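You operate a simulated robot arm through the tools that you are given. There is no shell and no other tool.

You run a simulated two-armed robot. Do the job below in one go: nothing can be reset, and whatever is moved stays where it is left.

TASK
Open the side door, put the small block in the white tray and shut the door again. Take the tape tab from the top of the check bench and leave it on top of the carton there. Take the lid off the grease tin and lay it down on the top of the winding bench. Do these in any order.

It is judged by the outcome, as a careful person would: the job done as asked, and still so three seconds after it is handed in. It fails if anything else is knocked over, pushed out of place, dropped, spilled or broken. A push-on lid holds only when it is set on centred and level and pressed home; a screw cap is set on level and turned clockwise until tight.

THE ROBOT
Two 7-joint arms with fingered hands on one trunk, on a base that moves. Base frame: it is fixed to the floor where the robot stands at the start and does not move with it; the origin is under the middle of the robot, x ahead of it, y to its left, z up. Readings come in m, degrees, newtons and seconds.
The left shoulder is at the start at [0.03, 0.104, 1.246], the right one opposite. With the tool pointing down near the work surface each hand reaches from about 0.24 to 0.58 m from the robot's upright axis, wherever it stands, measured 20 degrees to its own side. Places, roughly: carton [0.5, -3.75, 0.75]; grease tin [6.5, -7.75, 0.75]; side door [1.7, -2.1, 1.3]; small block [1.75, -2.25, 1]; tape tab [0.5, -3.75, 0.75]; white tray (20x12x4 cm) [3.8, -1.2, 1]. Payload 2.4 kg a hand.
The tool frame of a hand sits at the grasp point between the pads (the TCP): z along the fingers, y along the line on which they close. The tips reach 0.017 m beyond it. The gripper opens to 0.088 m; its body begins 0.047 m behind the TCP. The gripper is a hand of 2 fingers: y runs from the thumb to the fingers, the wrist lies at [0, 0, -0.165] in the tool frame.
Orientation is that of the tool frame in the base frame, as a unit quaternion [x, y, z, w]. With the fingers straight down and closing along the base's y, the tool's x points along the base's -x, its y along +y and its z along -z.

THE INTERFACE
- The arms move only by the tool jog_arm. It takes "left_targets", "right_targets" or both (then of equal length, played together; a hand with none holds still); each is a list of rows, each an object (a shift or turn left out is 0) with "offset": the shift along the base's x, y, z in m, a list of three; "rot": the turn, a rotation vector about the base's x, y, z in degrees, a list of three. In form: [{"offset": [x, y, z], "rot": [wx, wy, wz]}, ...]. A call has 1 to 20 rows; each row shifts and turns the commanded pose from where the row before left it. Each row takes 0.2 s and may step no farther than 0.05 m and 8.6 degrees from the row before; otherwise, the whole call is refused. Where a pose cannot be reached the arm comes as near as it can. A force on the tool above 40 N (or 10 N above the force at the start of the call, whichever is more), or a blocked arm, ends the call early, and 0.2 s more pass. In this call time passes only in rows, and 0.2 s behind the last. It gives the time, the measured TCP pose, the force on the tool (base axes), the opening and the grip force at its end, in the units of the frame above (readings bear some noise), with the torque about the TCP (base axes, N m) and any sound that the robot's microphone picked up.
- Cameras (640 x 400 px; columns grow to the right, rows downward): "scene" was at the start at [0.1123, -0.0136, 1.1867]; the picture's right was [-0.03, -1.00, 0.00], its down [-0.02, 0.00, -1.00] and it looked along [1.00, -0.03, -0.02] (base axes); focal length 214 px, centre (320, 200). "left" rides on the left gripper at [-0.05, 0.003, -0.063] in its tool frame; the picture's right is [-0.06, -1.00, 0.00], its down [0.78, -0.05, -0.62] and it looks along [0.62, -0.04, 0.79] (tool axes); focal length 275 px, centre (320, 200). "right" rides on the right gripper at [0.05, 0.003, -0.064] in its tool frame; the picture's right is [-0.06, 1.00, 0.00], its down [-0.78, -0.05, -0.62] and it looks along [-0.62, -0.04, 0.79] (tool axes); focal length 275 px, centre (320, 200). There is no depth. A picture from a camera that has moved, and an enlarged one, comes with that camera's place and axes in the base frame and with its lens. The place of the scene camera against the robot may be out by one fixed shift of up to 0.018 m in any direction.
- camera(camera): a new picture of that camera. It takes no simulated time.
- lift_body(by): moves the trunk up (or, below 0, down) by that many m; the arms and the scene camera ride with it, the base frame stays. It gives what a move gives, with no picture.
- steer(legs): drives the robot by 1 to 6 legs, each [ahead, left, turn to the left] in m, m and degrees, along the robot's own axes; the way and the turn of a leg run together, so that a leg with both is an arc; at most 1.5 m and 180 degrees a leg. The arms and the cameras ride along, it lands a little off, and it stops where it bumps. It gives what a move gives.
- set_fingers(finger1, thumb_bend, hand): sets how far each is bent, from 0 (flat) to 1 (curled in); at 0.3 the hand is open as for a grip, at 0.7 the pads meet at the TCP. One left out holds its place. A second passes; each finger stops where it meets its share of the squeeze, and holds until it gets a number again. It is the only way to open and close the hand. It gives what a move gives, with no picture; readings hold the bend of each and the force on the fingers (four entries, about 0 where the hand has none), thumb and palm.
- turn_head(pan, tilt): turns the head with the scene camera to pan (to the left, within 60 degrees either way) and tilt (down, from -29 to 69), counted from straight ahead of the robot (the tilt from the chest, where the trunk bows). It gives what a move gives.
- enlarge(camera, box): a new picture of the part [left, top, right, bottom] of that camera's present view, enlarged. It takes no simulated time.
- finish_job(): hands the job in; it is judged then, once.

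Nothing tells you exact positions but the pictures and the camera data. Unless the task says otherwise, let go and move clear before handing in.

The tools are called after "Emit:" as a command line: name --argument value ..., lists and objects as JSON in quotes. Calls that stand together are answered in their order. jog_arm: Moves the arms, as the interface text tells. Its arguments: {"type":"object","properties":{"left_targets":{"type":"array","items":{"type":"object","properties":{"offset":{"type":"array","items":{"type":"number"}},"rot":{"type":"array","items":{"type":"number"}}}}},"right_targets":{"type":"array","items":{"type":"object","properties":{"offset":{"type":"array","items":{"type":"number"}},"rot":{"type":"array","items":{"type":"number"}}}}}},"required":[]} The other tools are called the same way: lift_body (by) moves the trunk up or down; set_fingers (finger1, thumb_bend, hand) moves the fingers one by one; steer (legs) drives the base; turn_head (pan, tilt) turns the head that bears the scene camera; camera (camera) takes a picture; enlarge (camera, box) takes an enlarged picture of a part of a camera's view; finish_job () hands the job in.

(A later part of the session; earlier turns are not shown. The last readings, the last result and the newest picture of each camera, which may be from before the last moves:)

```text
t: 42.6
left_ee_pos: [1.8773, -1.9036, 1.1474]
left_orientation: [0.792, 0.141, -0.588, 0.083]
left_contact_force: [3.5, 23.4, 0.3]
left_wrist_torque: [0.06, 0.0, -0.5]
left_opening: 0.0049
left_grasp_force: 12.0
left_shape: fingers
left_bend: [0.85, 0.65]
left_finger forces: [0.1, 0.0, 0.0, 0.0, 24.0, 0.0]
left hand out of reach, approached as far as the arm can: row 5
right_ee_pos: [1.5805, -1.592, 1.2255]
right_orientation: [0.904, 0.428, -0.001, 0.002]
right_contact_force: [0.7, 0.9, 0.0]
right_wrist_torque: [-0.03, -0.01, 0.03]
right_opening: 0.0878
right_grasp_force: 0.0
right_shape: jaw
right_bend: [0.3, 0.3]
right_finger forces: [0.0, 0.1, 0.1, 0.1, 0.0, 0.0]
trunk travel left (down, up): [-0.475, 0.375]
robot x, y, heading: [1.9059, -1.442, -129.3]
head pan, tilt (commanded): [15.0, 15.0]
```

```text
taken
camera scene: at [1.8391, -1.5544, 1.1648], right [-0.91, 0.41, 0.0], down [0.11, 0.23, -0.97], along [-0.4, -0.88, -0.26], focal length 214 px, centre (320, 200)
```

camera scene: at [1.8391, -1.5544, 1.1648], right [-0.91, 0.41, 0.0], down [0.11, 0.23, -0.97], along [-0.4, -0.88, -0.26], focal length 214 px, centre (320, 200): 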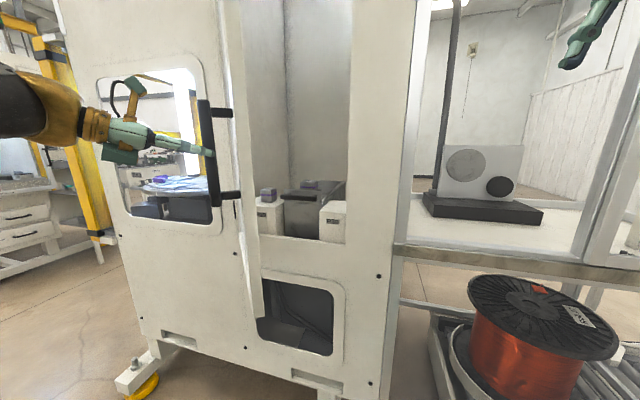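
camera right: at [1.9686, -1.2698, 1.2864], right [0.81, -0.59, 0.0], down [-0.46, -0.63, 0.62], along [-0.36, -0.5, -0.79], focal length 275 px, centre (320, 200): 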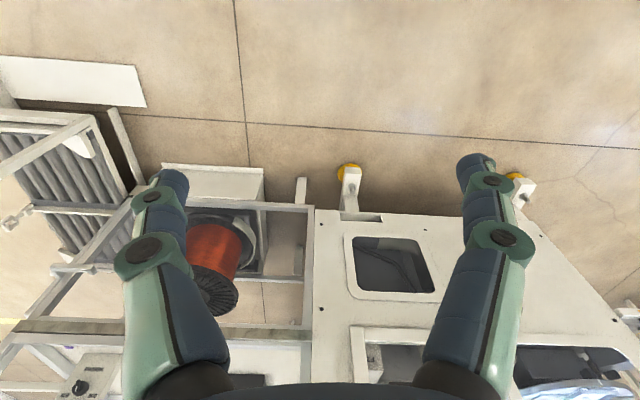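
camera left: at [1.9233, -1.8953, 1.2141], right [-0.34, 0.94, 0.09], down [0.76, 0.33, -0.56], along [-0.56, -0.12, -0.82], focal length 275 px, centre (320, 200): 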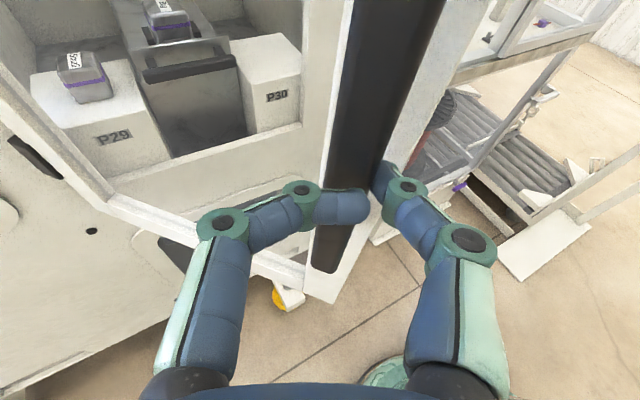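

The door is at about 48°. The arm is near its limit, so I'll swing the whole robot around the hinge, keeping the grip, with a small test arc first.

Emit:
steer --legs '[[-0.0953, 0.1442, -12]]'

Emit:
camera --camera "left"

Emit:
camera --camera "scene"

```text
t: 44.1
left_ee_pos: [1.95, -1.924, 1.1482]
left_orientation: [0.802, 0.057, -0.594, 0.021]
left_contact_force: [8.3, 22.3, -1.9]
left_wrist_torque: [0.02, -0.04, -0.51]
left_opening: 0.005
left_grasp_force: 11.8
left_shape: fingers
left_bend: [0.85, 0.65]
left_finger forces: [0.1, 0.0, 0.1, 0.1, 23.6, 0.0]
right_ee_pos: [1.7243, -1.5586, 1.2242]
right_orientation: [0.944, 0.33, -0.001, 0.002]
right_contact_force: [0.5, -0.5, -0.1]
right_wrist_torque: [-0.02, -0.03, -0.01]
right_opening: 0.088
right_grasp_force: 0.0
right_shape: jaw
right_bend: [0.3, 0.3]
right_finger forces: [0.1, 0.0, 0.0, 0.0, 0.1, 0.1]
trunk travel left (down, up): [-0.475, 0.375]
robot x, y, heading: [2.0735, -1.4733, -141.8]
head pan, tilt (commanded): [15.0, 15.0]
```

```text
taken
camera left: at [1.9963, -1.9251, 1.2144], right [-0.13, 0.99, 0.09], down [0.81, 0.16, -0.57], along [-0.57, 0.0, -0.82], focal length 275 px, centre (320, 200)
```

left: 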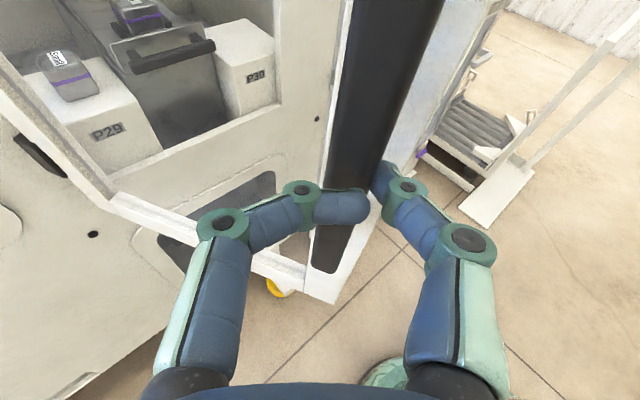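

```text
taken
camera scene: at [1.9872, -1.5758, 1.1648], right [-0.8, 0.59, 0.0], down [0.15, 0.21, -0.97], along [-0.58, -0.78, -0.26], focal length 214 px, centre (320, 200)
```

scene: 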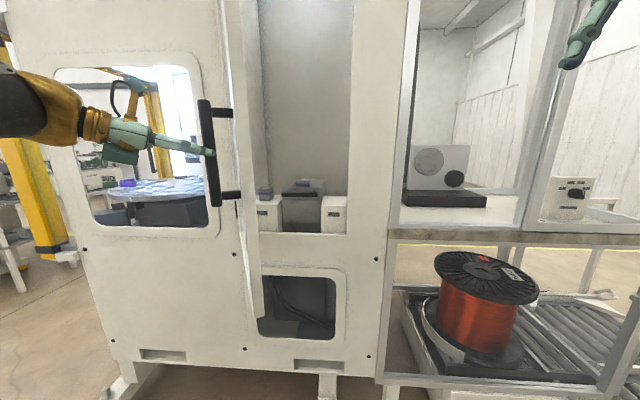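

That worked cleanly; the door is near 60°. I'll continue the same arc by 30° more.

Emit:
steer --legs '[[-0.1204, 0.1799, -15], [-0.1204, 0.1799, -15]]'

Emit:
camera --camera "left"

Emit:
camera --camera "scene"

```text
t: 47.0
left_ee_pos: [2.0966, -2.0339, 1.1475]
left_orientation: [0.789, -0.153, -0.579, -0.134]
left_contact_force: [15.9, 12.1, -2.6]
left_wrist_torque: [0.02, -0.07, -0.34]
left_opening: 0.0005
left_grasp_force: 10.0
left_shape: fingers
left_bend: [0.85, 0.69]
left_finger forces: [0.0, 0.1, 0.1, 0.0, 20.4, 0.0]
right_ee_pos: [2.0861, -1.6049, 1.2241]
right_orientation: [0.997, 0.074, -0.002, 0.001]
right_contact_force: [0.3, 0.4, 0.3]
right_wrist_torque: [0.0, -0.03, -0.01]
right_opening: 0.0878
right_grasp_force: 0.0
right_shape: jaw
right_bend: [0.3, 0.3]
right_finger forces: [0.0, 0.0, 0.1, 0.0, 0.0, 0.0]
trunk travel left (down, up): [-0.475, 0.375]
robot x, y, heading: [2.4258, -1.7059, -171.5]
head pan, tilt (commanded): [15.0, 15.0]
```

```text
taken
camera left: at [2.1377, -2.0577, 1.2141], right [0.38, 0.92, 0.09], down [0.78, -0.26, -0.57], along [-0.5, 0.29, -0.82], focal length 275 px, centre (320, 200)
```

left: 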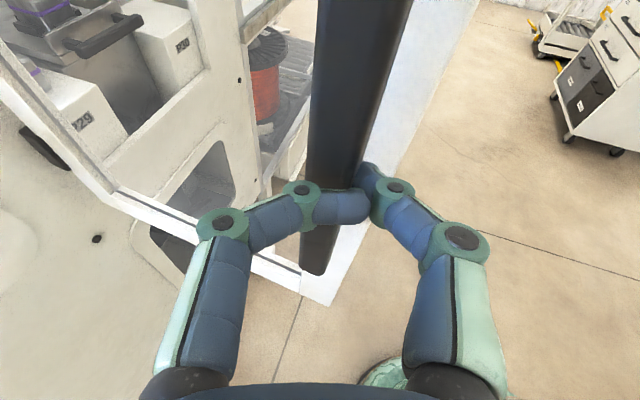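

```text
taken
camera scene: at [2.3085, -1.7558, 1.1647], right [-0.4, 0.92, 0.0], down [0.24, 0.1, -0.97], along [-0.89, -0.39, -0.26], focal length 214 px, centre (320, 200)
```

scene: 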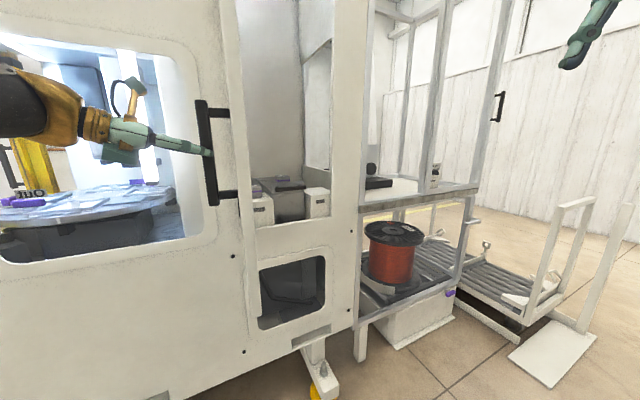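

The door is about 90° open. I'll give it another ~15° so it's well out of the way.

Emit:
steer --legs '[[-0.1204, 0.1799, -15]]'

Emit:
camera --camera "scene"

```text
t: 48.7
left_ee_pos: [2.1426, -2.1168, 1.1467]
left_orientation: [0.765, -0.253, -0.555, -0.208]
left_contact_force: [0.7, -0.2, 0.0]
left_wrist_torque: [-0.01, -0.01, -0.03]
left_opening: 0.0001
left_grasp_force: 0.1
left_shape: fingers
left_bend: [0.88, 0.72]
left_finger forces: [0.0, 0.0, 0.0, 0.0, 0.0, 0.2]
right_ee_pos: [2.2425, -1.6992, 1.2236]
right_orientation: [0.998, -0.057, 0.0, 0.0]
right_contact_force: [-0.3, 0.4, 0.3]
right_wrist_torque: [-0.01, 0.0, -0.01]
right_opening: 0.0882
right_grasp_force: 0.0
right_shape: jaw
right_bend: [0.3, 0.3]
right_finger forces: [0.1, 0.1, 0.1, 0.0, 0.0, 0.0]
trunk travel left (down, up): [-0.475, 0.375]
robot x, y, heading: [2.5473, -1.8806, 173.5]
head pan, tilt (commanded): [15.0, 15.0]
```

```text
taken
camera scene: at [2.421, -1.9049, 1.1644], right [-0.15, 0.99, 0.0], down [0.26, 0.04, -0.97], along [-0.95, -0.15, -0.26], focal length 214 px, centre (320, 200)
```

scene: 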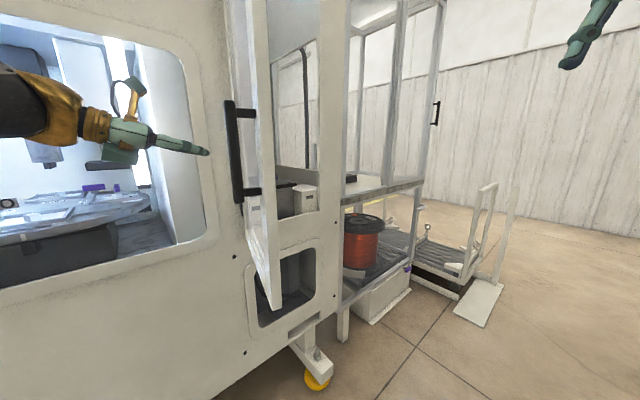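

The fingers slipped off the handle at about 95°, and the door stays open. I'll back away and then tuck the left arm to the side.

Emit:
steer --legs '[[-0.25, 0, 0]]'

Emit:
set_fingers --hand "left" --finger1 0.3 --thumb_bend 0.3

Emit:
turn_head --pan 0 --tilt 15

Emit:
camera --camera "scene"

```text
t: 50.5
left_ee_pos: [2.3921, -2.1448, 1.146]
left_orientation: [0.764, -0.254, -0.555, -0.209]
left_contact_force: [-0.7, 0.4, 0.5]
left_wrist_torque: [0.01, -0.01, 0.02]
left_opening: 0.0
left_grasp_force: 0.1
left_shape: fingers
left_bend: [0.88, 0.72]
left_finger forces: [0.0, 0.0, 0.0, 0.1, 0.0, 0.1]
right_ee_pos: [2.4938, -1.7262, 1.2239]
right_orientation: [0.998, -0.058, 0.0, 0.001]
right_contact_force: [-0.1, 0.8, -0.6]
right_wrist_torque: [-0.01, 0.0, -0.01]
right_opening: 0.0879
right_grasp_force: 0.0
right_shape: jaw
right_bend: [0.3, 0.3]
right_finger forces: [0.1, 0.0, 0.1, 0.0, 0.0, 0.1]
trunk travel left (down, up): [-0.475, 0.375]
robot x, y, heading: [2.7993, -1.9137, 173.3]
head pan, tilt (commanded): [15.0, 15.0]
```

```text
t: 51.5
left_ee_pos: [2.3918, -2.1438, 1.1466]
left_orientation: [0.764, -0.254, -0.556, -0.209]
left_contact_force: [-1.0, 0.1, 0.8]
left_wrist_torque: [0.01, -0.02, 0.02]
left_opening: 0.0836
left_grasp_force: 0.0
left_shape: fingers
left_bend: [0.3, 0.3]
left_finger forces: [0.0, 0.0, 0.0, 0.1, 0.1, 0.0]
right_ee_pos: [2.4927, -1.7269, 1.2246]
right_orientation: [0.998, -0.056, 0.0, 0.0]
right_contact_force: [-0.2, 0.1, 0.1]
right_wrist_torque: [0.01, 0.02, 0.02]
right_opening: 0.0877
right_grasp_force: 0.1
right_shape: jaw
right_bend: [0.3, 0.3]
right_finger forces: [0.0, 0.0, 0.1, 0.1, 0.1, 0.0]
trunk travel left (down, up): [-0.475, 0.375]
robot x, y, heading: [2.7986, -1.908, 173.3]
head pan, tilt (commanded): [15.0, 15.0]
```

```text
t: 52.3
left_ee_pos: [2.3915, -2.1443, 1.1476]
left_orientation: [0.764, -0.255, -0.555, -0.209]
left_contact_force: [0.1, -1.5, 0.7]
left_wrist_torque: [0.01, -0.01, -0.02]
left_opening: 0.0834
left_grasp_force: 0.1
left_shape: fingers
left_bend: [0.3, 0.3]
left_finger forces: [0.1, 0.0, 0.0, 0.1, 0.1, 0.0]
right_ee_pos: [2.4929, -1.7264, 1.2241]
right_orientation: [0.998, -0.057, 0.0, 0.001]
right_contact_force: [-0.7, 0.0, -0.5]
right_wrist_torque: [0.0, 0.0, -0.01]
right_opening: 0.0879
right_grasp_force: 0.1
right_shape: jaw
right_bend: [0.3, 0.3]
right_finger forces: [0.0, 0.1, 0.0, 0.0, 0.0, 0.1]
trunk travel left (down, up): [-0.475, 0.375]
robot x, y, heading: [2.7965, -1.9136, 173.4]
head pan, tilt (commanded): [0.0, 15.0]
```

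```text
taken
camera scene: at [2.67, -1.908, 1.1644], right [0.11, 0.99, 0.0], down [0.26, -0.03, -0.97], along [-0.96, 0.11, -0.26], focal length 214 px, centre (320, 200)
```

scene: 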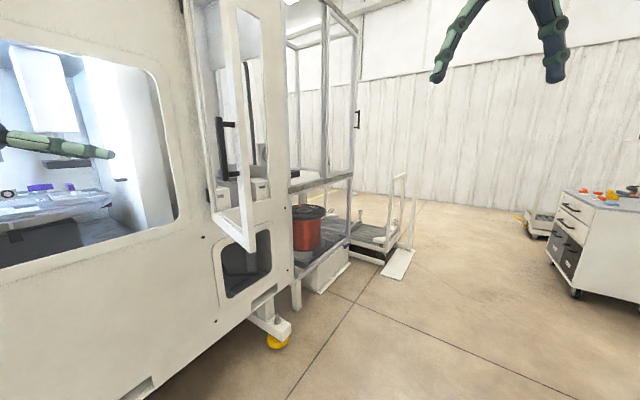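

The door stands open around 90–95°. I'll fold the left hand back to pointing down, out to the left side.

Emit:
jog_arm --left_targets '[{"offset": [0.005, -0.007, 0.005], "rot": [0, 0, 7.5]}, {"offset": [0.005, -0.007, 0.005], "rot": [0, 0, 7.5]}, {"offset": [0.005, -0.007, 0.005], "rot": [0, 0, 7.5]}, {"offset": [0.005, -0.007, 0.005], "rot": [0, 0, 7.5]}, {"offset": [0.005, -0.007, 0.005], "rot": [-0.93, -8.05, 0]}, {"offset": [0.005, -0.007, 0.005], "rot": [-0.93, -8.05, 0]}, {"offset": [0.005, -0.007, 0.005], "rot": [-0.93, -8.05, 0]}, {"offset": [0.005, -0.007, 0.005], "rot": [-0.93, -8.05, 0]}, {"offset": [0.005, -0.007, 0.005], "rot": [-0.93, -8.05, 0]}, {"offset": [0.005, -0.007, 0.005], "rot": [-0.93, -8.05, 0]}, {"offset": [0.005, -0.007, 0.005], "rot": [-0.93, -8.05, 0]}, {"offset": [0.005, -0.007, 0.005], "rot": [-0.93, -8.05, 0]}, {"offset": [0.005, -0.007, 0.005], "rot": [-0.93, -8.05, 0]}]'

Emit:
camera --camera "scene"

```text
t: 55.1
left_ee_pos: [2.4571, -2.2338, 1.2129]
left_orientation: [0.999, -0.045, 0.004, -0.02]
left_contact_force: [-0.6, 0.1, 0.9]
left_wrist_torque: [0.01, -0.02, -0.02]
left_opening: 0.0838
left_grasp_force: 0.0
left_shape: fingers
left_bend: [0.3, 0.3]
left_finger forces: [0.0, 0.0, 0.0, 0.0, 0.1, 0.0]
right_ee_pos: [2.4922, -1.727, 1.2235]
right_orientation: [0.998, -0.057, 0.0, 0.0]
right_contact_force: [0.0, 0.1, 0.7]
right_wrist_torque: [0.02, -0.02, 0.02]
right_opening: 0.088
right_grasp_force: 0.0
right_shape: jaw
right_bend: [0.3, 0.3]
right_finger forces: [0.0, 0.1, 0.1, 0.0, 0.0, 0.1]
trunk travel left (down, up): [-0.475, 0.375]
robot x, y, heading: [2.8005, -1.9141, 173.5]
head pan, tilt (commanded): [0.0, 15.0]
```

```text
taken
camera scene: at [2.6697, -1.908, 1.1644], right [0.11, 0.99, 0.0], down [0.26, -0.03, -0.97], along [-0.96, 0.11, -0.26], focal length 214 px, centre (320, 200)
```

scene: 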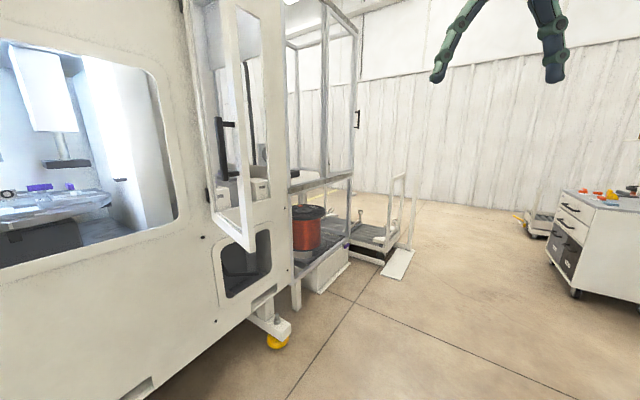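

Left arm is tucked. Now I'll turn to face the machine and strafe right to stand in front of the open doorway.

Emit:
steer --legs '[[0, 0, 56.7], [0, -0.62, 0]]'

Emit:
turn_head --pan 0 --tilt 20

Emit:
camera --camera "scene"

```text
t: 61.0
left_ee_pos: [2.4077, -1.98, 1.2126]
left_orientation: [0.901, 0.434, -0.008, -0.02]
left_contact_force: [-0.8, -0.1, 0.1]
left_wrist_torque: [0.0, 0.0, 0.04]
left_opening: 0.0836
left_grasp_force: 0.1
left_shape: fingers
left_bend: [0.3, 0.3]
left_finger forces: [0.0, 0.1, 0.0, 0.0, 0.0, 0.0]
right_ee_pos: [2.0024, -1.6712, 1.2237]
right_orientation: [0.906, 0.424, 0.0, -0.001]
right_contact_force: [-0.6, -0.2, 1.0]
right_wrist_torque: [0.05, 0.02, 0.02]
right_opening: 0.0879
right_grasp_force: 0.0
right_shape: jaw
right_bend: [0.3, 0.3]
right_finger forces: [0.0, 0.0, 0.1, 0.0, 0.0, 0.0]
trunk travel left (down, up): [-0.475, 0.375]
robot x, y, heading: [2.3254, -1.5169, -130.1]
head pan, tilt (commanded): [0.0, 15.0]
```

```text
t: 61.7
left_ee_pos: [2.408, -1.9804, 1.2134]
left_orientation: [0.9, 0.435, -0.008, -0.02]
left_contact_force: [-0.2, 0.0, 1.1]
left_wrist_torque: [0.01, 0.0, 0.01]
left_opening: 0.0836
left_grasp_force: 0.0
left_shape: fingers
left_bend: [0.3, 0.3]
left_finger forces: [0.1, 0.0, 0.0, 0.0, 0.1, 0.1]
right_ee_pos: [2.003, -1.6728, 1.2226]
right_orientation: [0.906, 0.424, 0.001, 0.001]
right_contact_force: [0.6, 0.0, 0.0]
right_wrist_torque: [-0.03, 0.0, -0.03]
right_opening: 0.088
right_grasp_force: 0.0
right_shape: jaw
right_bend: [0.3, 0.3]
right_finger forces: [0.0, 0.0, 0.0, 0.1, 0.0, 0.1]
trunk travel left (down, up): [-0.475, 0.375]
robot x, y, heading: [2.3237, -1.5174, -130.2]
head pan, tilt (commanded): [0.0, 20.0]
```

```text
taken
camera scene: at [2.2411, -1.6222, 1.1563], right [-0.77, 0.64, 0.0], down [0.22, 0.26, -0.94], along [-0.6, -0.72, -0.34], focal length 214 px, centre (320, 200)
```

scene: 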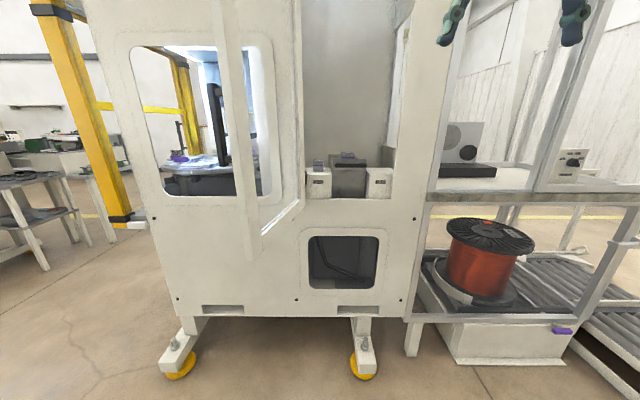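

The doorway is in front of me with the open door edge-on to the left. I'll zoom in to fix the block's position.

Emit:
enlarge --camera "scene" --box '[285, 130, 415, 215]'

```text
4.71 times, centred on (350, 172) of scene
camera zoom: at [2.2411, -1.6222, 1.1563], right [-0.77, 0.64, 0.0], down [0.22, 0.26, -0.94], along [-0.6, -0.72, -0.34], focal length 1009 px, centre (179, 329)
```

zoom: 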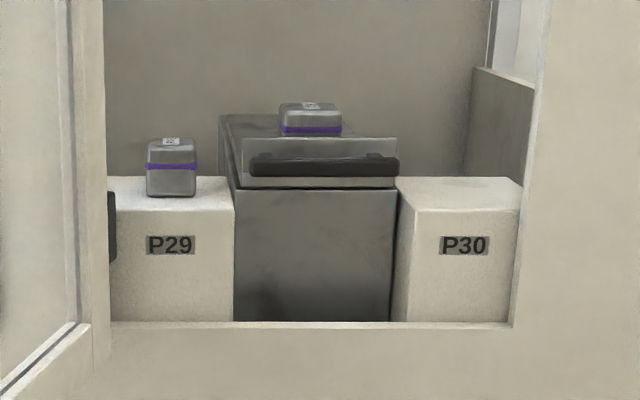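

The block's centre is about (1.712, −2.262, 0.995), ~7 cm inside the doorway. I'll pitch the right hand to point forward-down and slightly left while pulling the left hand further out of the door's way.

Emit:
jog_arm --right_targets '[{"offset": [0.0041, -0.024, -0.0125], "rot": [-5.73, 4.84, 0]}, {"offset": [0.0041, -0.024, -0.0125], "rot": [-5.73, 4.84, 0]}, {"offset": [0.0041, -0.024, -0.0125], "rot": [-5.73, 4.84, 0]}, {"offset": [0.0041, -0.024, -0.0125], "rot": [-5.73, 4.84, 0]}, {"offset": [0.0041, -0.024, -0.0125], "rot": [-5.73, 4.84, 0]}, {"offset": [0.0041, -0.024, -0.0125], "rot": [-5.73, 4.84, 0]}, {"offset": [0.0041, -0.024, -0.0125], "rot": [0, 0, 6.5]}, {"offset": [0.0041, -0.024, -0.0125], "rot": [0, 0, 6.5]}]' --left_targets '[{"offset": [0.0138, 0.0047, 0]}, {"offset": [0.0138, 0.0047, 0]}, {"offset": [0.0138, 0.0047, 0]}, {"offset": [0.0138, 0.0047, 0]}, {"offset": [0.0138, 0.0047, 0]}, {"offset": [0.0138, 0.0047, 0]}, {"offset": [0.0138, 0.0047, 0]}, {"offset": [0.0138, 0.0047, 0]}]'

Emit:
camera --camera "scene"

Emit:
camera --camera "right"

```text
t: 63.5
left_ee_pos: [2.5185, -1.9446, 1.2129]
left_orientation: [0.901, 0.434, -0.008, -0.019]
left_contact_force: [0.2, 0.7, 0.1]
left_wrist_torque: [0.0, -0.02, 0.0]
left_opening: 0.0837
left_grasp_force: 0.1
left_shape: fingers
left_bend: [0.3, 0.3]
left_finger forces: [0.0, 0.0, 0.0, 0.0, 0.0, 0.0]
right_ee_pos: [2.0358, -1.8638, 1.1226]
right_orientation: [0.786, 0.484, -0.328, 0.198]
right_contact_force: [-1.1, 0.2, -0.8]
right_wrist_torque: [0.04, -0.01, -0.01]
right_opening: 0.0882
right_grasp_force: 0.0
right_shape: jaw
right_bend: [0.3, 0.3]
right_finger forces: [0.0, 0.0, 0.0, 0.1, 0.0, 0.0]
trunk travel left (down, up): [-0.475, 0.375]
robot x, y, heading: [2.3228, -1.5209, -129.7]
head pan, tilt (commanded): [0.0, 20.0]
```

```text
taken
camera scene: at [2.2413, -1.6222, 1.1563], right [-0.77, 0.64, 0.0], down [0.22, 0.26, -0.94], along [-0.6, -0.72, -0.34], focal length 214 px, centre (320, 200)
```

scene: 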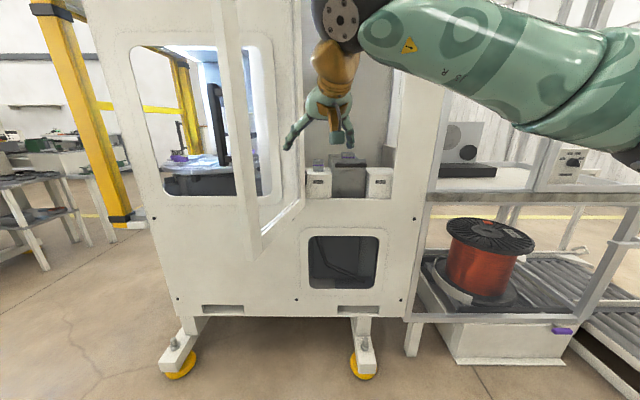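

```text
taken
camera right: at [2.075, -1.794, 1.132], right [0.87, -0.49, 0.04], down [-0.09, -0.08, 0.99], along [-0.48, -0.87, -0.12], focal length 275 px, centre (320, 200)
```

right: 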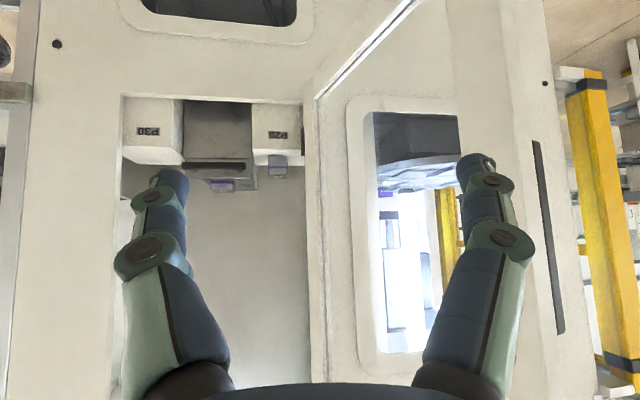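

The right hand is posed well. I'll strafe a touch right and drive up to the doorway.

Emit:
steer --legs '[[0, -0.03, 0], [0.28, 0, 0]]'

Emit:
camera --camera "right"

Emit:
camera --camera "scene"

```text
t: 65.9
left_ee_pos: [2.3154, -2.1423, 1.2118]
left_orientation: [0.899, 0.437, -0.008, -0.019]
left_contact_force: [-0.6, -0.2, -0.7]
left_wrist_torque: [0.0, 0.01, 0.02]
left_opening: 0.0836
left_grasp_force: 0.1
left_shape: fingers
left_bend: [0.3, 0.3]
left_finger forces: [0.1, 0.0, 0.0, 0.1, 0.0, 0.1]
right_ee_pos: [1.8344, -2.0639, 1.1236]
right_orientation: [0.786, 0.485, -0.327, 0.199]
right_contact_force: [0.3, 0.0, -1.3]
right_wrist_torque: [0.0, 0.0, 0.01]
right_opening: 0.0878
right_grasp_force: 0.1
right_shape: jaw
right_bend: [0.3, 0.3]
right_finger forces: [0.0, 0.0, 0.0, 0.1, 0.1, 0.0]
trunk travel left (down, up): [-0.475, 0.375]
robot x, y, heading: [2.123, -1.7138, -129.8]
head pan, tilt (commanded): [0.0, 20.0]
```

```text
taken
camera right: at [1.8719, -1.9924, 1.1319], right [0.87, -0.49, 0.04], down [-0.09, -0.09, 0.99], along [-0.48, -0.87, -0.12], focal length 275 px, centre (320, 200)
```

right: 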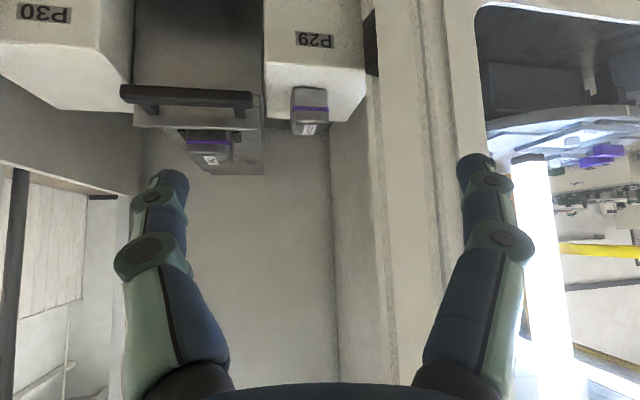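

```text
taken
camera scene: at [2.0375, -1.8202, 1.1562], right [-0.77, 0.64, 0.0], down [0.22, 0.26, -0.94], along [-0.6, -0.72, -0.34], focal length 214 px, centre (320, 200)
```

scene: 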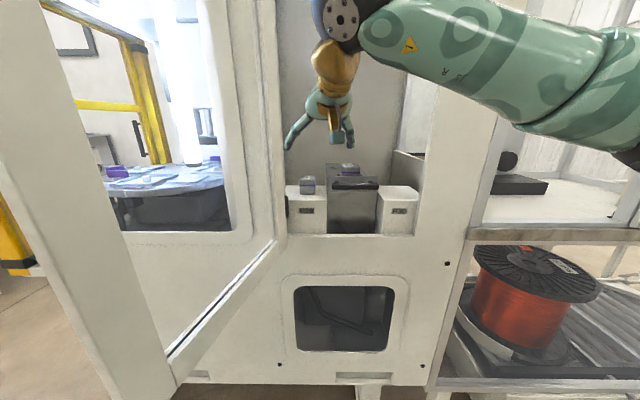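

The wrist view confirms the block at about (1.713, −2.26, 0.99) with some 4 cm of room to the left wall. I'll narrow the right hand's opening and move to a pre-grasp point in the doorway.

Emit:
set_fingers --hand "right" --finger1 0.4 --thumb_bend 0.4

Emit:
jog_arm --right_targets '[{"offset": [-0.018, -0.027, -0.0106]}, {"offset": [-0.018, -0.027, -0.0106]}, {"offset": [-0.018, -0.027, -0.0106]}, {"offset": [-0.018, -0.027, -0.0106]}, {"offset": [-0.018, -0.027, -0.0106]}]'

Emit:
camera --camera "right"

Emit:
camera --camera "scene"

```text
t: 66.9
left_ee_pos: [2.3169, -2.1412, 1.2129]
left_orientation: [0.899, 0.437, -0.007, -0.019]
left_contact_force: [-0.3, -0.2, 0.0]
left_wrist_torque: [0.0, 0.04, 0.02]
left_opening: 0.0836
left_grasp_force: 0.1
left_shape: fingers
left_bend: [0.3, 0.3]
left_finger forces: [0.0, 0.0, 0.0, 0.0, 0.0, 0.0]
right_ee_pos: [1.8344, -2.0623, 1.1229]
right_orientation: [0.786, 0.486, -0.327, 0.199]
right_contact_force: [0.2, -0.5, 0.8]
right_wrist_torque: [-0.01, 0.01, 0.0]
right_opening: 0.0624
right_grasp_force: 0.1
right_shape: fingers
right_bend: [0.4, 0.4]
right_finger forces: [0.0, 0.1, 0.0, 0.1, 0.0, 0.0]
trunk travel left (down, up): [-0.475, 0.375]
robot x, y, heading: [2.1218, -1.7125, -129.7]
head pan, tilt (commanded): [0.0, 20.0]
```

```text
t: 68.1
left_ee_pos: [2.3173, -2.1413, 1.2117]
left_orientation: [0.9, 0.436, -0.007, -0.019]
left_contact_force: [-0.6, -0.6, -0.4]
left_wrist_torque: [0.0, -0.01, 0.03]
left_opening: 0.0837
left_grasp_force: 0.2
left_shape: fingers
left_bend: [0.3, 0.3]
left_finger forces: [0.0, 0.1, 0.0, 0.0, 0.0, 0.0]
right_ee_pos: [1.7447, -2.1987, 1.0707]
right_orientation: [0.786, 0.486, -0.327, 0.199]
right_contact_force: [0.7, 0.2, -0.1]
right_wrist_torque: [-0.02, -0.01, 0.0]
right_opening: 0.0621
right_grasp_force: 0.1
right_shape: fingers
right_bend: [0.4, 0.4]
right_finger forces: [0.0, 0.0, 0.0, 0.1, 0.0, 0.0]
trunk travel left (down, up): [-0.475, 0.375]
robot x, y, heading: [2.1213, -1.7183, -129.9]
head pan, tilt (commanded): [0.0, 20.0]
```

```text
taken
camera right: at [1.7829, -2.1276, 1.0799], right [0.87, -0.49, 0.04], down [-0.09, -0.08, 0.99], along [-0.48, -0.87, -0.12], focal length 275 px, centre (320, 200)
```

right: 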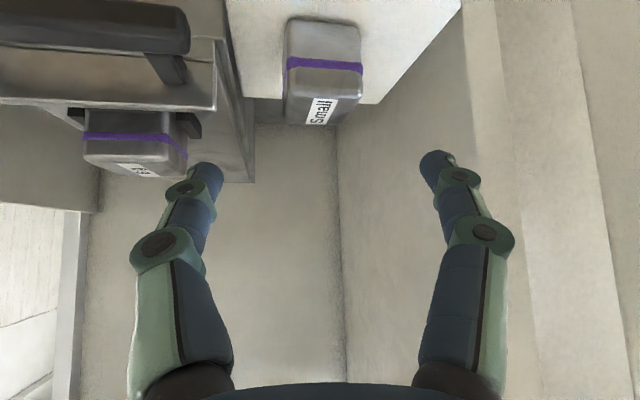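

```text
taken
camera scene: at [2.0381, -1.8201, 1.1562], right [-0.77, 0.64, 0.0], down [0.22, 0.26, -0.94], along [-0.6, -0.72, -0.34], focal length 214 px, centre (320, 200)
```

scene: 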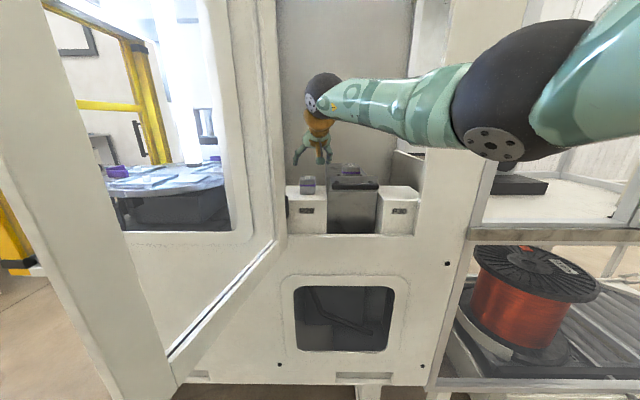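

The block is centred between the fingers. I'll advance the remaining ~9.5 cm along the hand axis.

Emit:
jog_arm --right_targets '[{"offset": [-0.0078, -0.0145, -0.0177]}, {"offset": [-0.0078, -0.0145, -0.0177]}, {"offset": [-0.0078, -0.0145, -0.0177]}, {"offset": [-0.0078, -0.0145, -0.0172]}]'

Emit:
camera --camera "right"

```text
t: 69.1
left_ee_pos: [2.3176, -2.1422, 1.2134]
left_orientation: [0.899, 0.437, -0.008, -0.019]
left_contact_force: [0.1, 0.5, -0.1]
left_wrist_torque: [0.0, 0.0, 0.02]
left_opening: 0.0832
left_grasp_force: 0.1
left_shape: fingers
left_bend: [0.3, 0.3]
left_finger forces: [0.0, 0.1, 0.0, 0.0, 0.1, 0.0]
right_ee_pos: [1.7341, -2.2137, 1.0353]
right_orientation: [0.786, 0.486, -0.327, 0.2]
right_contact_force: [-0.4, 0.2, -0.7]
right_wrist_torque: [0.01, -0.01, 0.01]
right_opening: 0.0623
right_grasp_force: 0.1
right_shape: fingers
right_bend: [0.4, 0.4]
right_finger forces: [0.1, 0.0, 0.0, 0.0, 0.0, 0.1]
right hand out of reach, approached as far as the arm can: row 2, 3, 4
trunk travel left (down, up): [-0.475, 0.375]
robot x, y, heading: [2.1265, -1.7176, -129.6]
head pan, tilt (commanded): [0.0, 20.0]
```

```text
taken
camera right: at [1.7728, -2.144, 1.0454], right [0.87, -0.49, 0.04], down [-0.09, -0.08, 0.99], along [-0.48, -0.87, -0.12], focal length 275 px, centre (320, 200)
```

right: 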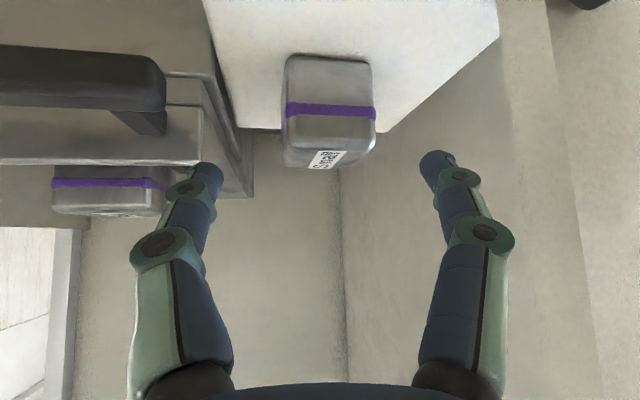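

The right arm reached its limit about 5 cm short. I'll draw the hand back a little, drive 7 cm closer and lower the trunk slightly.

Emit:
jog_arm --right_targets '[{"offset": [0.0105, 0.0205, 0.0235]}, {"offset": [0.0105, 0.0205, 0.0235]}]'

Emit:
steer --legs '[[0.07, 0, 0]]'

Emit:
lift_body --by -0.03

Emit:
camera --camera "right"

Emit:
camera --camera "scene"

```text
t: 69.7
left_ee_pos: [2.3158, -2.1415, 1.2137]
left_orientation: [0.899, 0.437, -0.007, -0.02]
left_contact_force: [-1.0, 0.3, -0.5]
left_wrist_torque: [0.01, -0.01, 0.0]
left_opening: 0.0837
left_grasp_force: 0.0
left_shape: fingers
left_bend: [0.3, 0.3]
left_finger forces: [0.0, 0.0, 0.0, 0.0, 0.0, 0.1]
right_ee_pos: [1.7547, -2.1717, 1.0833]
right_orientation: [0.787, 0.485, -0.326, 0.199]
right_contact_force: [0.4, 0.1, -0.8]
right_wrist_torque: [-0.03, 0.0, -0.03]
right_opening: 0.062
right_grasp_force: 0.1
right_shape: fingers
right_bend: [0.4, 0.4]
right_finger forces: [0.0, 0.0, 0.0, 0.0, 0.1, 0.0]
trunk travel left (down, up): [-0.475, 0.375]
robot x, y, heading: [2.1211, -1.7192, -129.7]
head pan, tilt (commanded): [0.0, 20.0]
```

```text
t: 70.7
left_ee_pos: [2.2715, -2.1958, 1.2123]
left_orientation: [0.899, 0.437, -0.007, -0.02]
left_contact_force: [0.3, -0.1, 0.4]
left_wrist_torque: [0.01, 0.01, 0.01]
left_opening: 0.0837
left_grasp_force: 0.0
left_shape: fingers
left_bend: [0.3, 0.3]
left_finger forces: [0.1, 0.1, 0.0, 0.0, 0.0, 0.0]
right_ee_pos: [1.7082, -2.2284, 1.0842]
right_orientation: [0.787, 0.485, -0.326, 0.198]
right_contact_force: [0.1, 0.0, -0.3]
right_wrist_torque: [-0.04, 0.01, 0.03]
right_opening: 0.0623
right_grasp_force: 0.0
right_shape: fingers
right_bend: [0.4, 0.4]
right_finger forces: [0.0, 0.0, 0.0, 0.0, 0.1, 0.0]
trunk travel left (down, up): [-0.475, 0.375]
robot x, y, heading: [2.0746, -1.7724, -130.0]
head pan, tilt (commanded): [0.0, 20.0]
```

```text
t: 71.5
left_ee_pos: [2.2712, -2.1955, 1.1832]
left_orientation: [0.9, 0.436, -0.007, -0.02]
left_contact_force: [-0.4, -0.6, -0.1]
left_wrist_torque: [0.03, -0.05, -0.01]
left_opening: 0.0836
left_grasp_force: 0.0
left_shape: fingers
left_bend: [0.3, 0.3]
left_finger forces: [0.0, 0.0, 0.1, 0.1, 0.0, 0.1]
right_ee_pos: [1.7092, -2.2288, 1.0537]
right_orientation: [0.786, 0.484, -0.328, 0.199]
right_contact_force: [-0.4, 0.1, 0.1]
right_wrist_torque: [0.01, -0.01, 0.01]
right_opening: 0.062
right_grasp_force: 0.1
right_shape: fingers
right_bend: [0.4, 0.4]
right_finger forces: [0.1, 0.0, 0.0, 0.0, 0.0, 0.1]
trunk travel left (down, up): [-0.445, 0.405]
robot x, y, heading: [2.0771, -1.7748, -129.9]
head pan, tilt (commanded): [0.0, 20.0]
```

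```text
taken
camera right: at [1.7483, -2.1577, 1.0635], right [0.87, -0.49, 0.04], down [-0.09, -0.08, 0.99], along [-0.48, -0.87, -0.12], focal length 275 px, centre (320, 200)
```

right: 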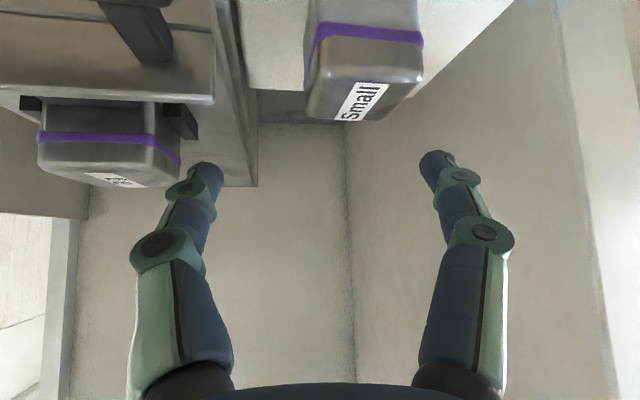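

```text
taken
camera scene: at [1.9924, -1.8744, 1.126], right [-0.77, 0.64, 0.0], down [0.22, 0.26, -0.94], along [-0.6, -0.72, -0.34], focal length 214 px, centre (320, 200)
```

scene: 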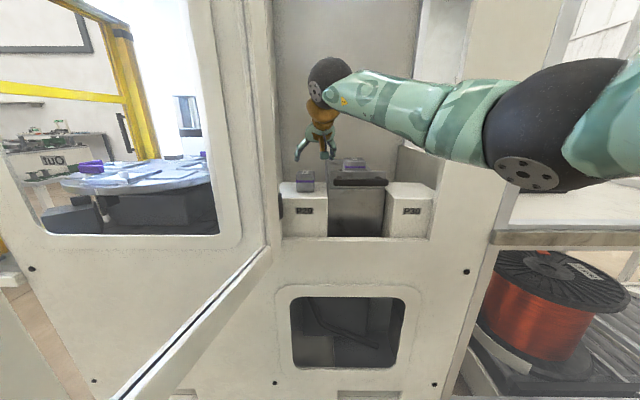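

The block is slightly left of hand centre. I'll shift onto the approach line and then move in.

Emit:
jog_arm --right_targets '[{"offset": [0.0118, 0.0053, -0.0055]}, {"offset": [0.0118, 0.0052, -0.006]}, {"offset": [-0.0065, -0.0126, -0.0141]}, {"offset": [-0.0065, -0.0126, -0.0141]}]'

Emit:
camera --camera "right"

```text
t: 72.5
left_ee_pos: [2.2722, -2.1969, 1.1831]
left_orientation: [0.899, 0.437, -0.008, -0.021]
left_contact_force: [0.5, -0.1, 0.0]
left_wrist_torque: [-0.01, 0.0, 0.0]
left_opening: 0.0835
left_grasp_force: 0.1
left_shape: fingers
left_bend: [0.3, 0.3]
left_finger forces: [0.0, 0.1, 0.1, 0.0, 0.0, 0.1]
right_ee_pos: [1.7188, -2.242, 1.0119]
right_orientation: [0.787, 0.485, -0.327, 0.198]
right_contact_force: [-0.1, 0.2, -0.3]
right_wrist_torque: [0.01, -0.05, -0.03]
right_opening: 0.062
right_grasp_force: 0.2
right_shape: fingers
right_bend: [0.4, 0.4]
right_finger forces: [0.0, 0.1, 0.0, 0.0, 0.0, 0.0]
trunk travel left (down, up): [-0.445, 0.405]
robot x, y, heading: [2.0749, -1.7725, -129.9]
head pan, tilt (commanded): [0.0, 20.0]
```

```text
taken
camera right: at [1.7582, -2.1715, 1.022], right [0.87, -0.49, 0.04], down [-0.09, -0.09, 0.99], along [-0.48, -0.87, -0.12], focal length 275 px, centre (320, 200)
```

right: 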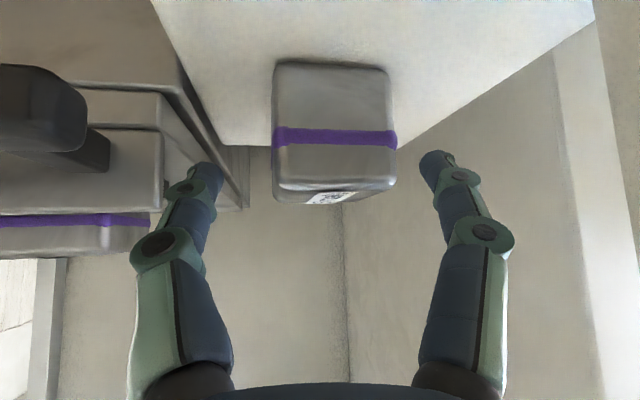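

The block's front face is right ahead, centred within a few mm. I'll move in the last 3 cm and close gently.

Emit:
jog_arm --right_targets '[{"offset": [-0.005, -0.0131, -0.006]}, {"offset": [-0.005, -0.0131, -0.005]}]'

Emit:
camera --camera "right"

```text
t: 73.1
left_ee_pos: [2.2713, -2.1958, 1.1831]
left_orientation: [0.9, 0.436, -0.008, -0.019]
left_contact_force: [-0.2, -0.4, 0.6]
left_wrist_torque: [-0.01, -0.01, -0.02]
left_opening: 0.0838
left_grasp_force: 0.1
left_shape: fingers
left_bend: [0.3, 0.3]
left_finger forces: [0.0, 0.1, 0.0, 0.0, 0.0, 0.1]
right_ee_pos: [1.7106, -2.2697, 1.0029]
right_orientation: [0.786, 0.485, -0.327, 0.199]
right_contact_force: [-0.2, 0.5, 0.2]
right_wrist_torque: [-0.03, -0.02, 0.01]
right_opening: 0.062
right_grasp_force: 0.1
right_shape: fingers
right_bend: [0.4, 0.4]
right_finger forces: [0.0, 0.0, 0.1, 0.1, 0.1, 0.0]
trunk travel left (down, up): [-0.445, 0.405]
robot x, y, heading: [2.077, -1.7677, -129.5]
head pan, tilt (commanded): [0.0, 20.0]
```

```text
taken
camera right: at [1.7483, -2.1987, 1.0121], right [0.87, -0.49, 0.04], down [-0.09, -0.08, 0.99], along [-0.48, -0.87, -0.12], focal length 275 px, centre (320, 200)
```

right: 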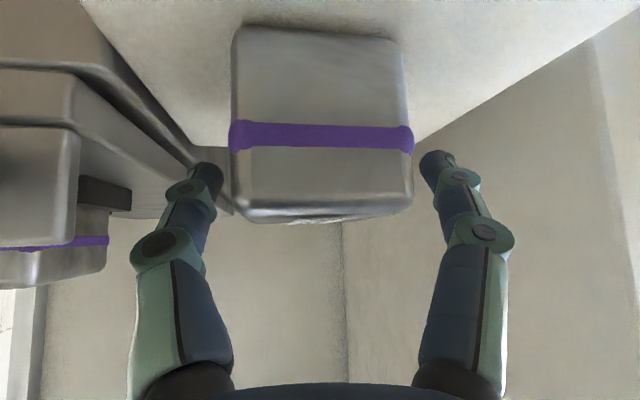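

The block sits between the fingers. Closing the right hand on it.

Emit:
set_fingers --hand "right" --finger1 0.66 --thumb_bend 0.66

Emit:
camera --camera "right"

```text
t: 74.1
left_ee_pos: [2.2716, -2.1953, 1.1811]
left_orientation: [0.899, 0.438, -0.007, -0.019]
left_contact_force: [-0.2, 0.6, -0.8]
left_wrist_torque: [-0.02, 0.0, 0.0]
left_opening: 0.0837
left_grasp_force: 0.1
left_shape: fingers
left_bend: [0.3, 0.3]
left_finger forces: [0.1, 0.1, 0.0, 0.0, 0.0, 0.0]
right_ee_pos: [1.709, -2.2687, 1.0027]
right_orientation: [0.787, 0.484, -0.328, 0.198]
right_contact_force: [-0.9, -0.6, -0.6]
right_wrist_torque: [-0.04, -0.03, -0.05]
right_opening: 0.0339
right_grasp_force: 6.7
right_shape: fingers
right_bend: [0.52, 0.59]
right_finger forces: [6.1, 0.1, 0.0, 0.1, 6.5, 0.0]
trunk travel left (down, up): [-0.445, 0.405]
robot x, y, heading: [2.076, -1.7666, -129.7]
head pan, tilt (commanded): [0.0, 20.0]
```

```text
taken
camera right: at [1.748, -2.1985, 1.0121], right [0.87, -0.49, 0.04], down [-0.09, -0.08, 0.99], along [-0.48, -0.87, -0.12], focal length 275 px, centre (320, 200)
```

right: 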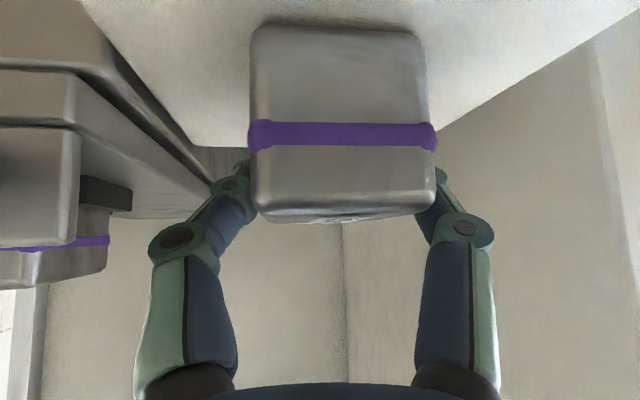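

Gripped with 6.7 N; I'll squeeze a bit firmer and lift straight up a little.

Emit:
set_fingers --hand "right" --finger1 0.78 --thumb_bend 0.78

Emit:
jog_arm --right_targets '[{"offset": [0, 0, 0.015]}, {"offset": [0, 0, 0.02]}, {"offset": [0, 0, 0.02]}]'

Emit:
camera --camera "right"

```text
t: 75.1
left_ee_pos: [2.2713, -2.1959, 1.184]
left_orientation: [0.899, 0.437, -0.008, -0.02]
left_contact_force: [0.3, 0.6, -0.3]
left_wrist_torque: [-0.01, 0.0, -0.01]
left_opening: 0.0833
left_grasp_force: 0.1
left_shape: fingers
left_bend: [0.3, 0.3]
left_finger forces: [0.0, 0.1, 0.0, 0.1, 0.1, 0.1]
right_ee_pos: [1.7095, -2.2688, 1.0033]
right_orientation: [0.787, 0.485, -0.327, 0.199]
right_contact_force: [-0.2, 0.4, 0.2]
right_wrist_torque: [0.03, -0.01, -0.01]
right_opening: 0.0335
right_grasp_force: 9.7
right_shape: fingers
right_bend: [0.51, 0.64]
right_finger forces: [9.7, 0.0, 0.0, 0.1, 10.0, 0.0]
trunk travel left (down, up): [-0.445, 0.405]
robot x, y, heading: [2.0741, -1.7686, -129.6]
head pan, tilt (commanded): [0.0, 20.0]
```

```text
t: 75.9
left_ee_pos: [2.2714, -2.1957, 1.1828]
left_orientation: [0.899, 0.437, -0.008, -0.019]
left_contact_force: [0.5, 0.6, -0.4]
left_wrist_torque: [0.0, 0.03, 0.0]
left_opening: 0.0838
left_grasp_force: 0.1
left_shape: fingers
left_bend: [0.3, 0.3]
left_finger forces: [0.0, 0.0, 0.0, 0.0, 0.0, 0.1]
right_ee_pos: [1.7083, -2.2693, 1.0584]
right_orientation: [0.785, 0.487, -0.326, 0.2]
right_contact_force: [0.7, -0.5, -2.9]
right_wrist_torque: [0.02, 0.0, 0.01]
right_opening: 0.0333
right_grasp_force: 9.8
right_shape: fingers
right_bend: [0.49, 0.65]
right_finger forces: [9.7, 0.0, 0.0, 0.0, 9.8, 0.0]
trunk travel left (down, up): [-0.445, 0.405]
robot x, y, heading: [2.0785, -1.7731, -129.7]
head pan, tilt (commanded): [0.0, 20.0]
```

```text
taken
camera right: at [1.7474, -2.1996, 1.068], right [0.87, -0.49, 0.04], down [-0.09, -0.09, 0.99], along [-0.48, -0.87, -0.12], focal length 275 px, centre (320, 200)
```

right: 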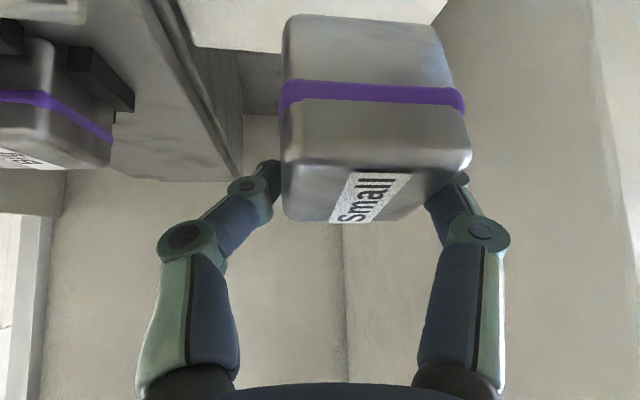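

The small block is lifted (about 0.3 kg). I'll raise it more, shift right away from the frame, and back it out of the doorway.

Emit:
jog_arm --right_targets '[{"offset": [0, 0, 0.02]}, {"offset": [0, 0, 0.02]}, {"offset": [-0.01, 0.011, 0.01]}, {"offset": [-0.01, 0.013, 0.005]}, {"offset": [0.008, 0.025, 0.005]}, {"offset": [0.012, 0.025, 0]}, {"offset": [0.015, 0.025, 0]}, {"offset": [0.015, 0.02, 0]}]'

Emit:
camera --camera "scene"

```text
t: 77.7
left_ee_pos: [2.2719, -2.1953, 1.1831]
left_orientation: [0.899, 0.437, -0.008, -0.019]
left_contact_force: [1.3, 0.1, 0.1]
left_wrist_torque: [-0.02, -0.04, 0.0]
left_opening: 0.0837
left_grasp_force: 0.1
left_shape: fingers
left_bend: [0.3, 0.3]
left_finger forces: [0.0, 0.0, 0.0, 0.0, 0.1, 0.1]
right_ee_pos: [1.7394, -2.1493, 1.1179]
right_orientation: [0.787, 0.485, -0.327, 0.199]
right_contact_force: [0.5, 0.6, -2.0]
right_wrist_torque: [0.03, 0.01, -0.02]
right_opening: 0.0332
right_grasp_force: 9.8
right_shape: fingers
right_bend: [0.49, 0.65]
right_finger forces: [9.6, 0.1, 0.0, 0.0, 9.8, 0.1]
trunk travel left (down, up): [-0.445, 0.405]
robot x, y, heading: [2.0757, -1.7692, -129.7]
head pan, tilt (commanded): [0.0, 20.0]
```

```text
taken
camera scene: at [1.9923, -1.8745, 1.126], right [-0.77, 0.64, 0.0], down [0.22, 0.26, -0.94], along [-0.6, -0.72, -0.34], focal length 214 px, centre (320, 200)
```

scene: 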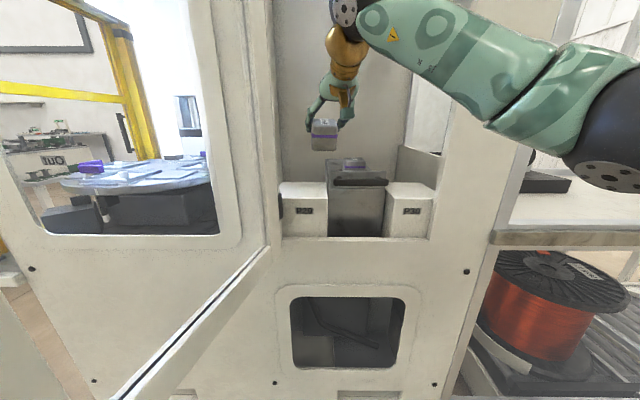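

The block is clear of the chamber. I'll back away from the machine and turn toward the rack to find the white tray.

Emit:
steer --legs '[[-0.5, 0, 0], [0, 0, 120]]'

Emit:
turn_head --pan 0 --tilt 12

Emit:
camera --camera "scene"

```text
t: 85.7
left_ee_pos: [2.6605, -0.9904, 1.1834]
left_orientation: [0.056, 0.998, -0.021, -0.003]
left_contact_force: [-0.4, 0.8, 0.1]
left_wrist_torque: [0.0, 0.0, -0.02]
left_opening: 0.0836
left_grasp_force: 0.0
left_shape: fingers
left_bend: [0.3, 0.3]
left_finger forces: [0.1, 0.0, 0.0, 0.0, 0.1, 0.0]
right_ee_pos: [2.9005, -1.4658, 1.1192]
right_orientation: [-0.04, 0.923, 0.014, 0.383]
right_contact_force: [-0.5, -0.2, -3.4]
right_wrist_torque: [-0.04, -0.03, -0.01]
right_opening: 0.0331
right_grasp_force: 9.6
right_shape: fingers
right_bend: [0.48, 0.66]
right_finger forces: [9.6, 0.1, 0.0, 0.1, 9.7, 0.1]
trunk travel left (down, up): [-0.445, 0.405]
robot x, y, heading: [2.4023, -1.3813, -8.0]
head pan, tilt (commanded): [0.0, 20.0]
```

```text
t: 86.4
left_ee_pos: [2.6611, -0.9897, 1.1822]
left_orientation: [0.056, 0.998, -0.021, -0.003]
left_contact_force: [-0.1, 0.0, -0.5]
left_wrist_torque: [0.02, 0.03, 0.0]
left_opening: 0.0836
left_grasp_force: 0.0
left_shape: fingers
left_bend: [0.3, 0.3]
left_finger forces: [0.0, 0.0, 0.1, 0.1, 0.0, 0.0]
right_ee_pos: [2.9016, -1.4672, 1.1182]
right_orientation: [-0.041, 0.923, 0.015, 0.382]
right_contact_force: [-0.5, 0.0, -2.3]
right_wrist_torque: [-0.02, -0.02, 0.02]
right_opening: 0.0333
right_grasp_force: 9.7
right_shape: fingers
right_bend: [0.48, 0.66]
right_finger forces: [9.5, 0.0, 0.0, 0.1, 9.7, 0.0]
trunk travel left (down, up): [-0.445, 0.405]
robot x, y, heading: [2.399, -1.382, -8.1]
head pan, tilt (commanded): [0.0, 12.0]
```

```text
taken
camera scene: at [2.5154, -1.4073, 1.139], right [-0.14, -0.99, 0.0], down [-0.21, 0.03, -0.98], along [0.97, -0.14, -0.21], focal length 214 px, centre (320, 200)
```

scene: 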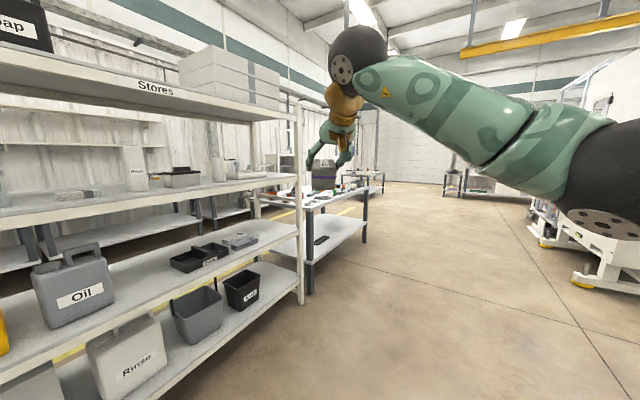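

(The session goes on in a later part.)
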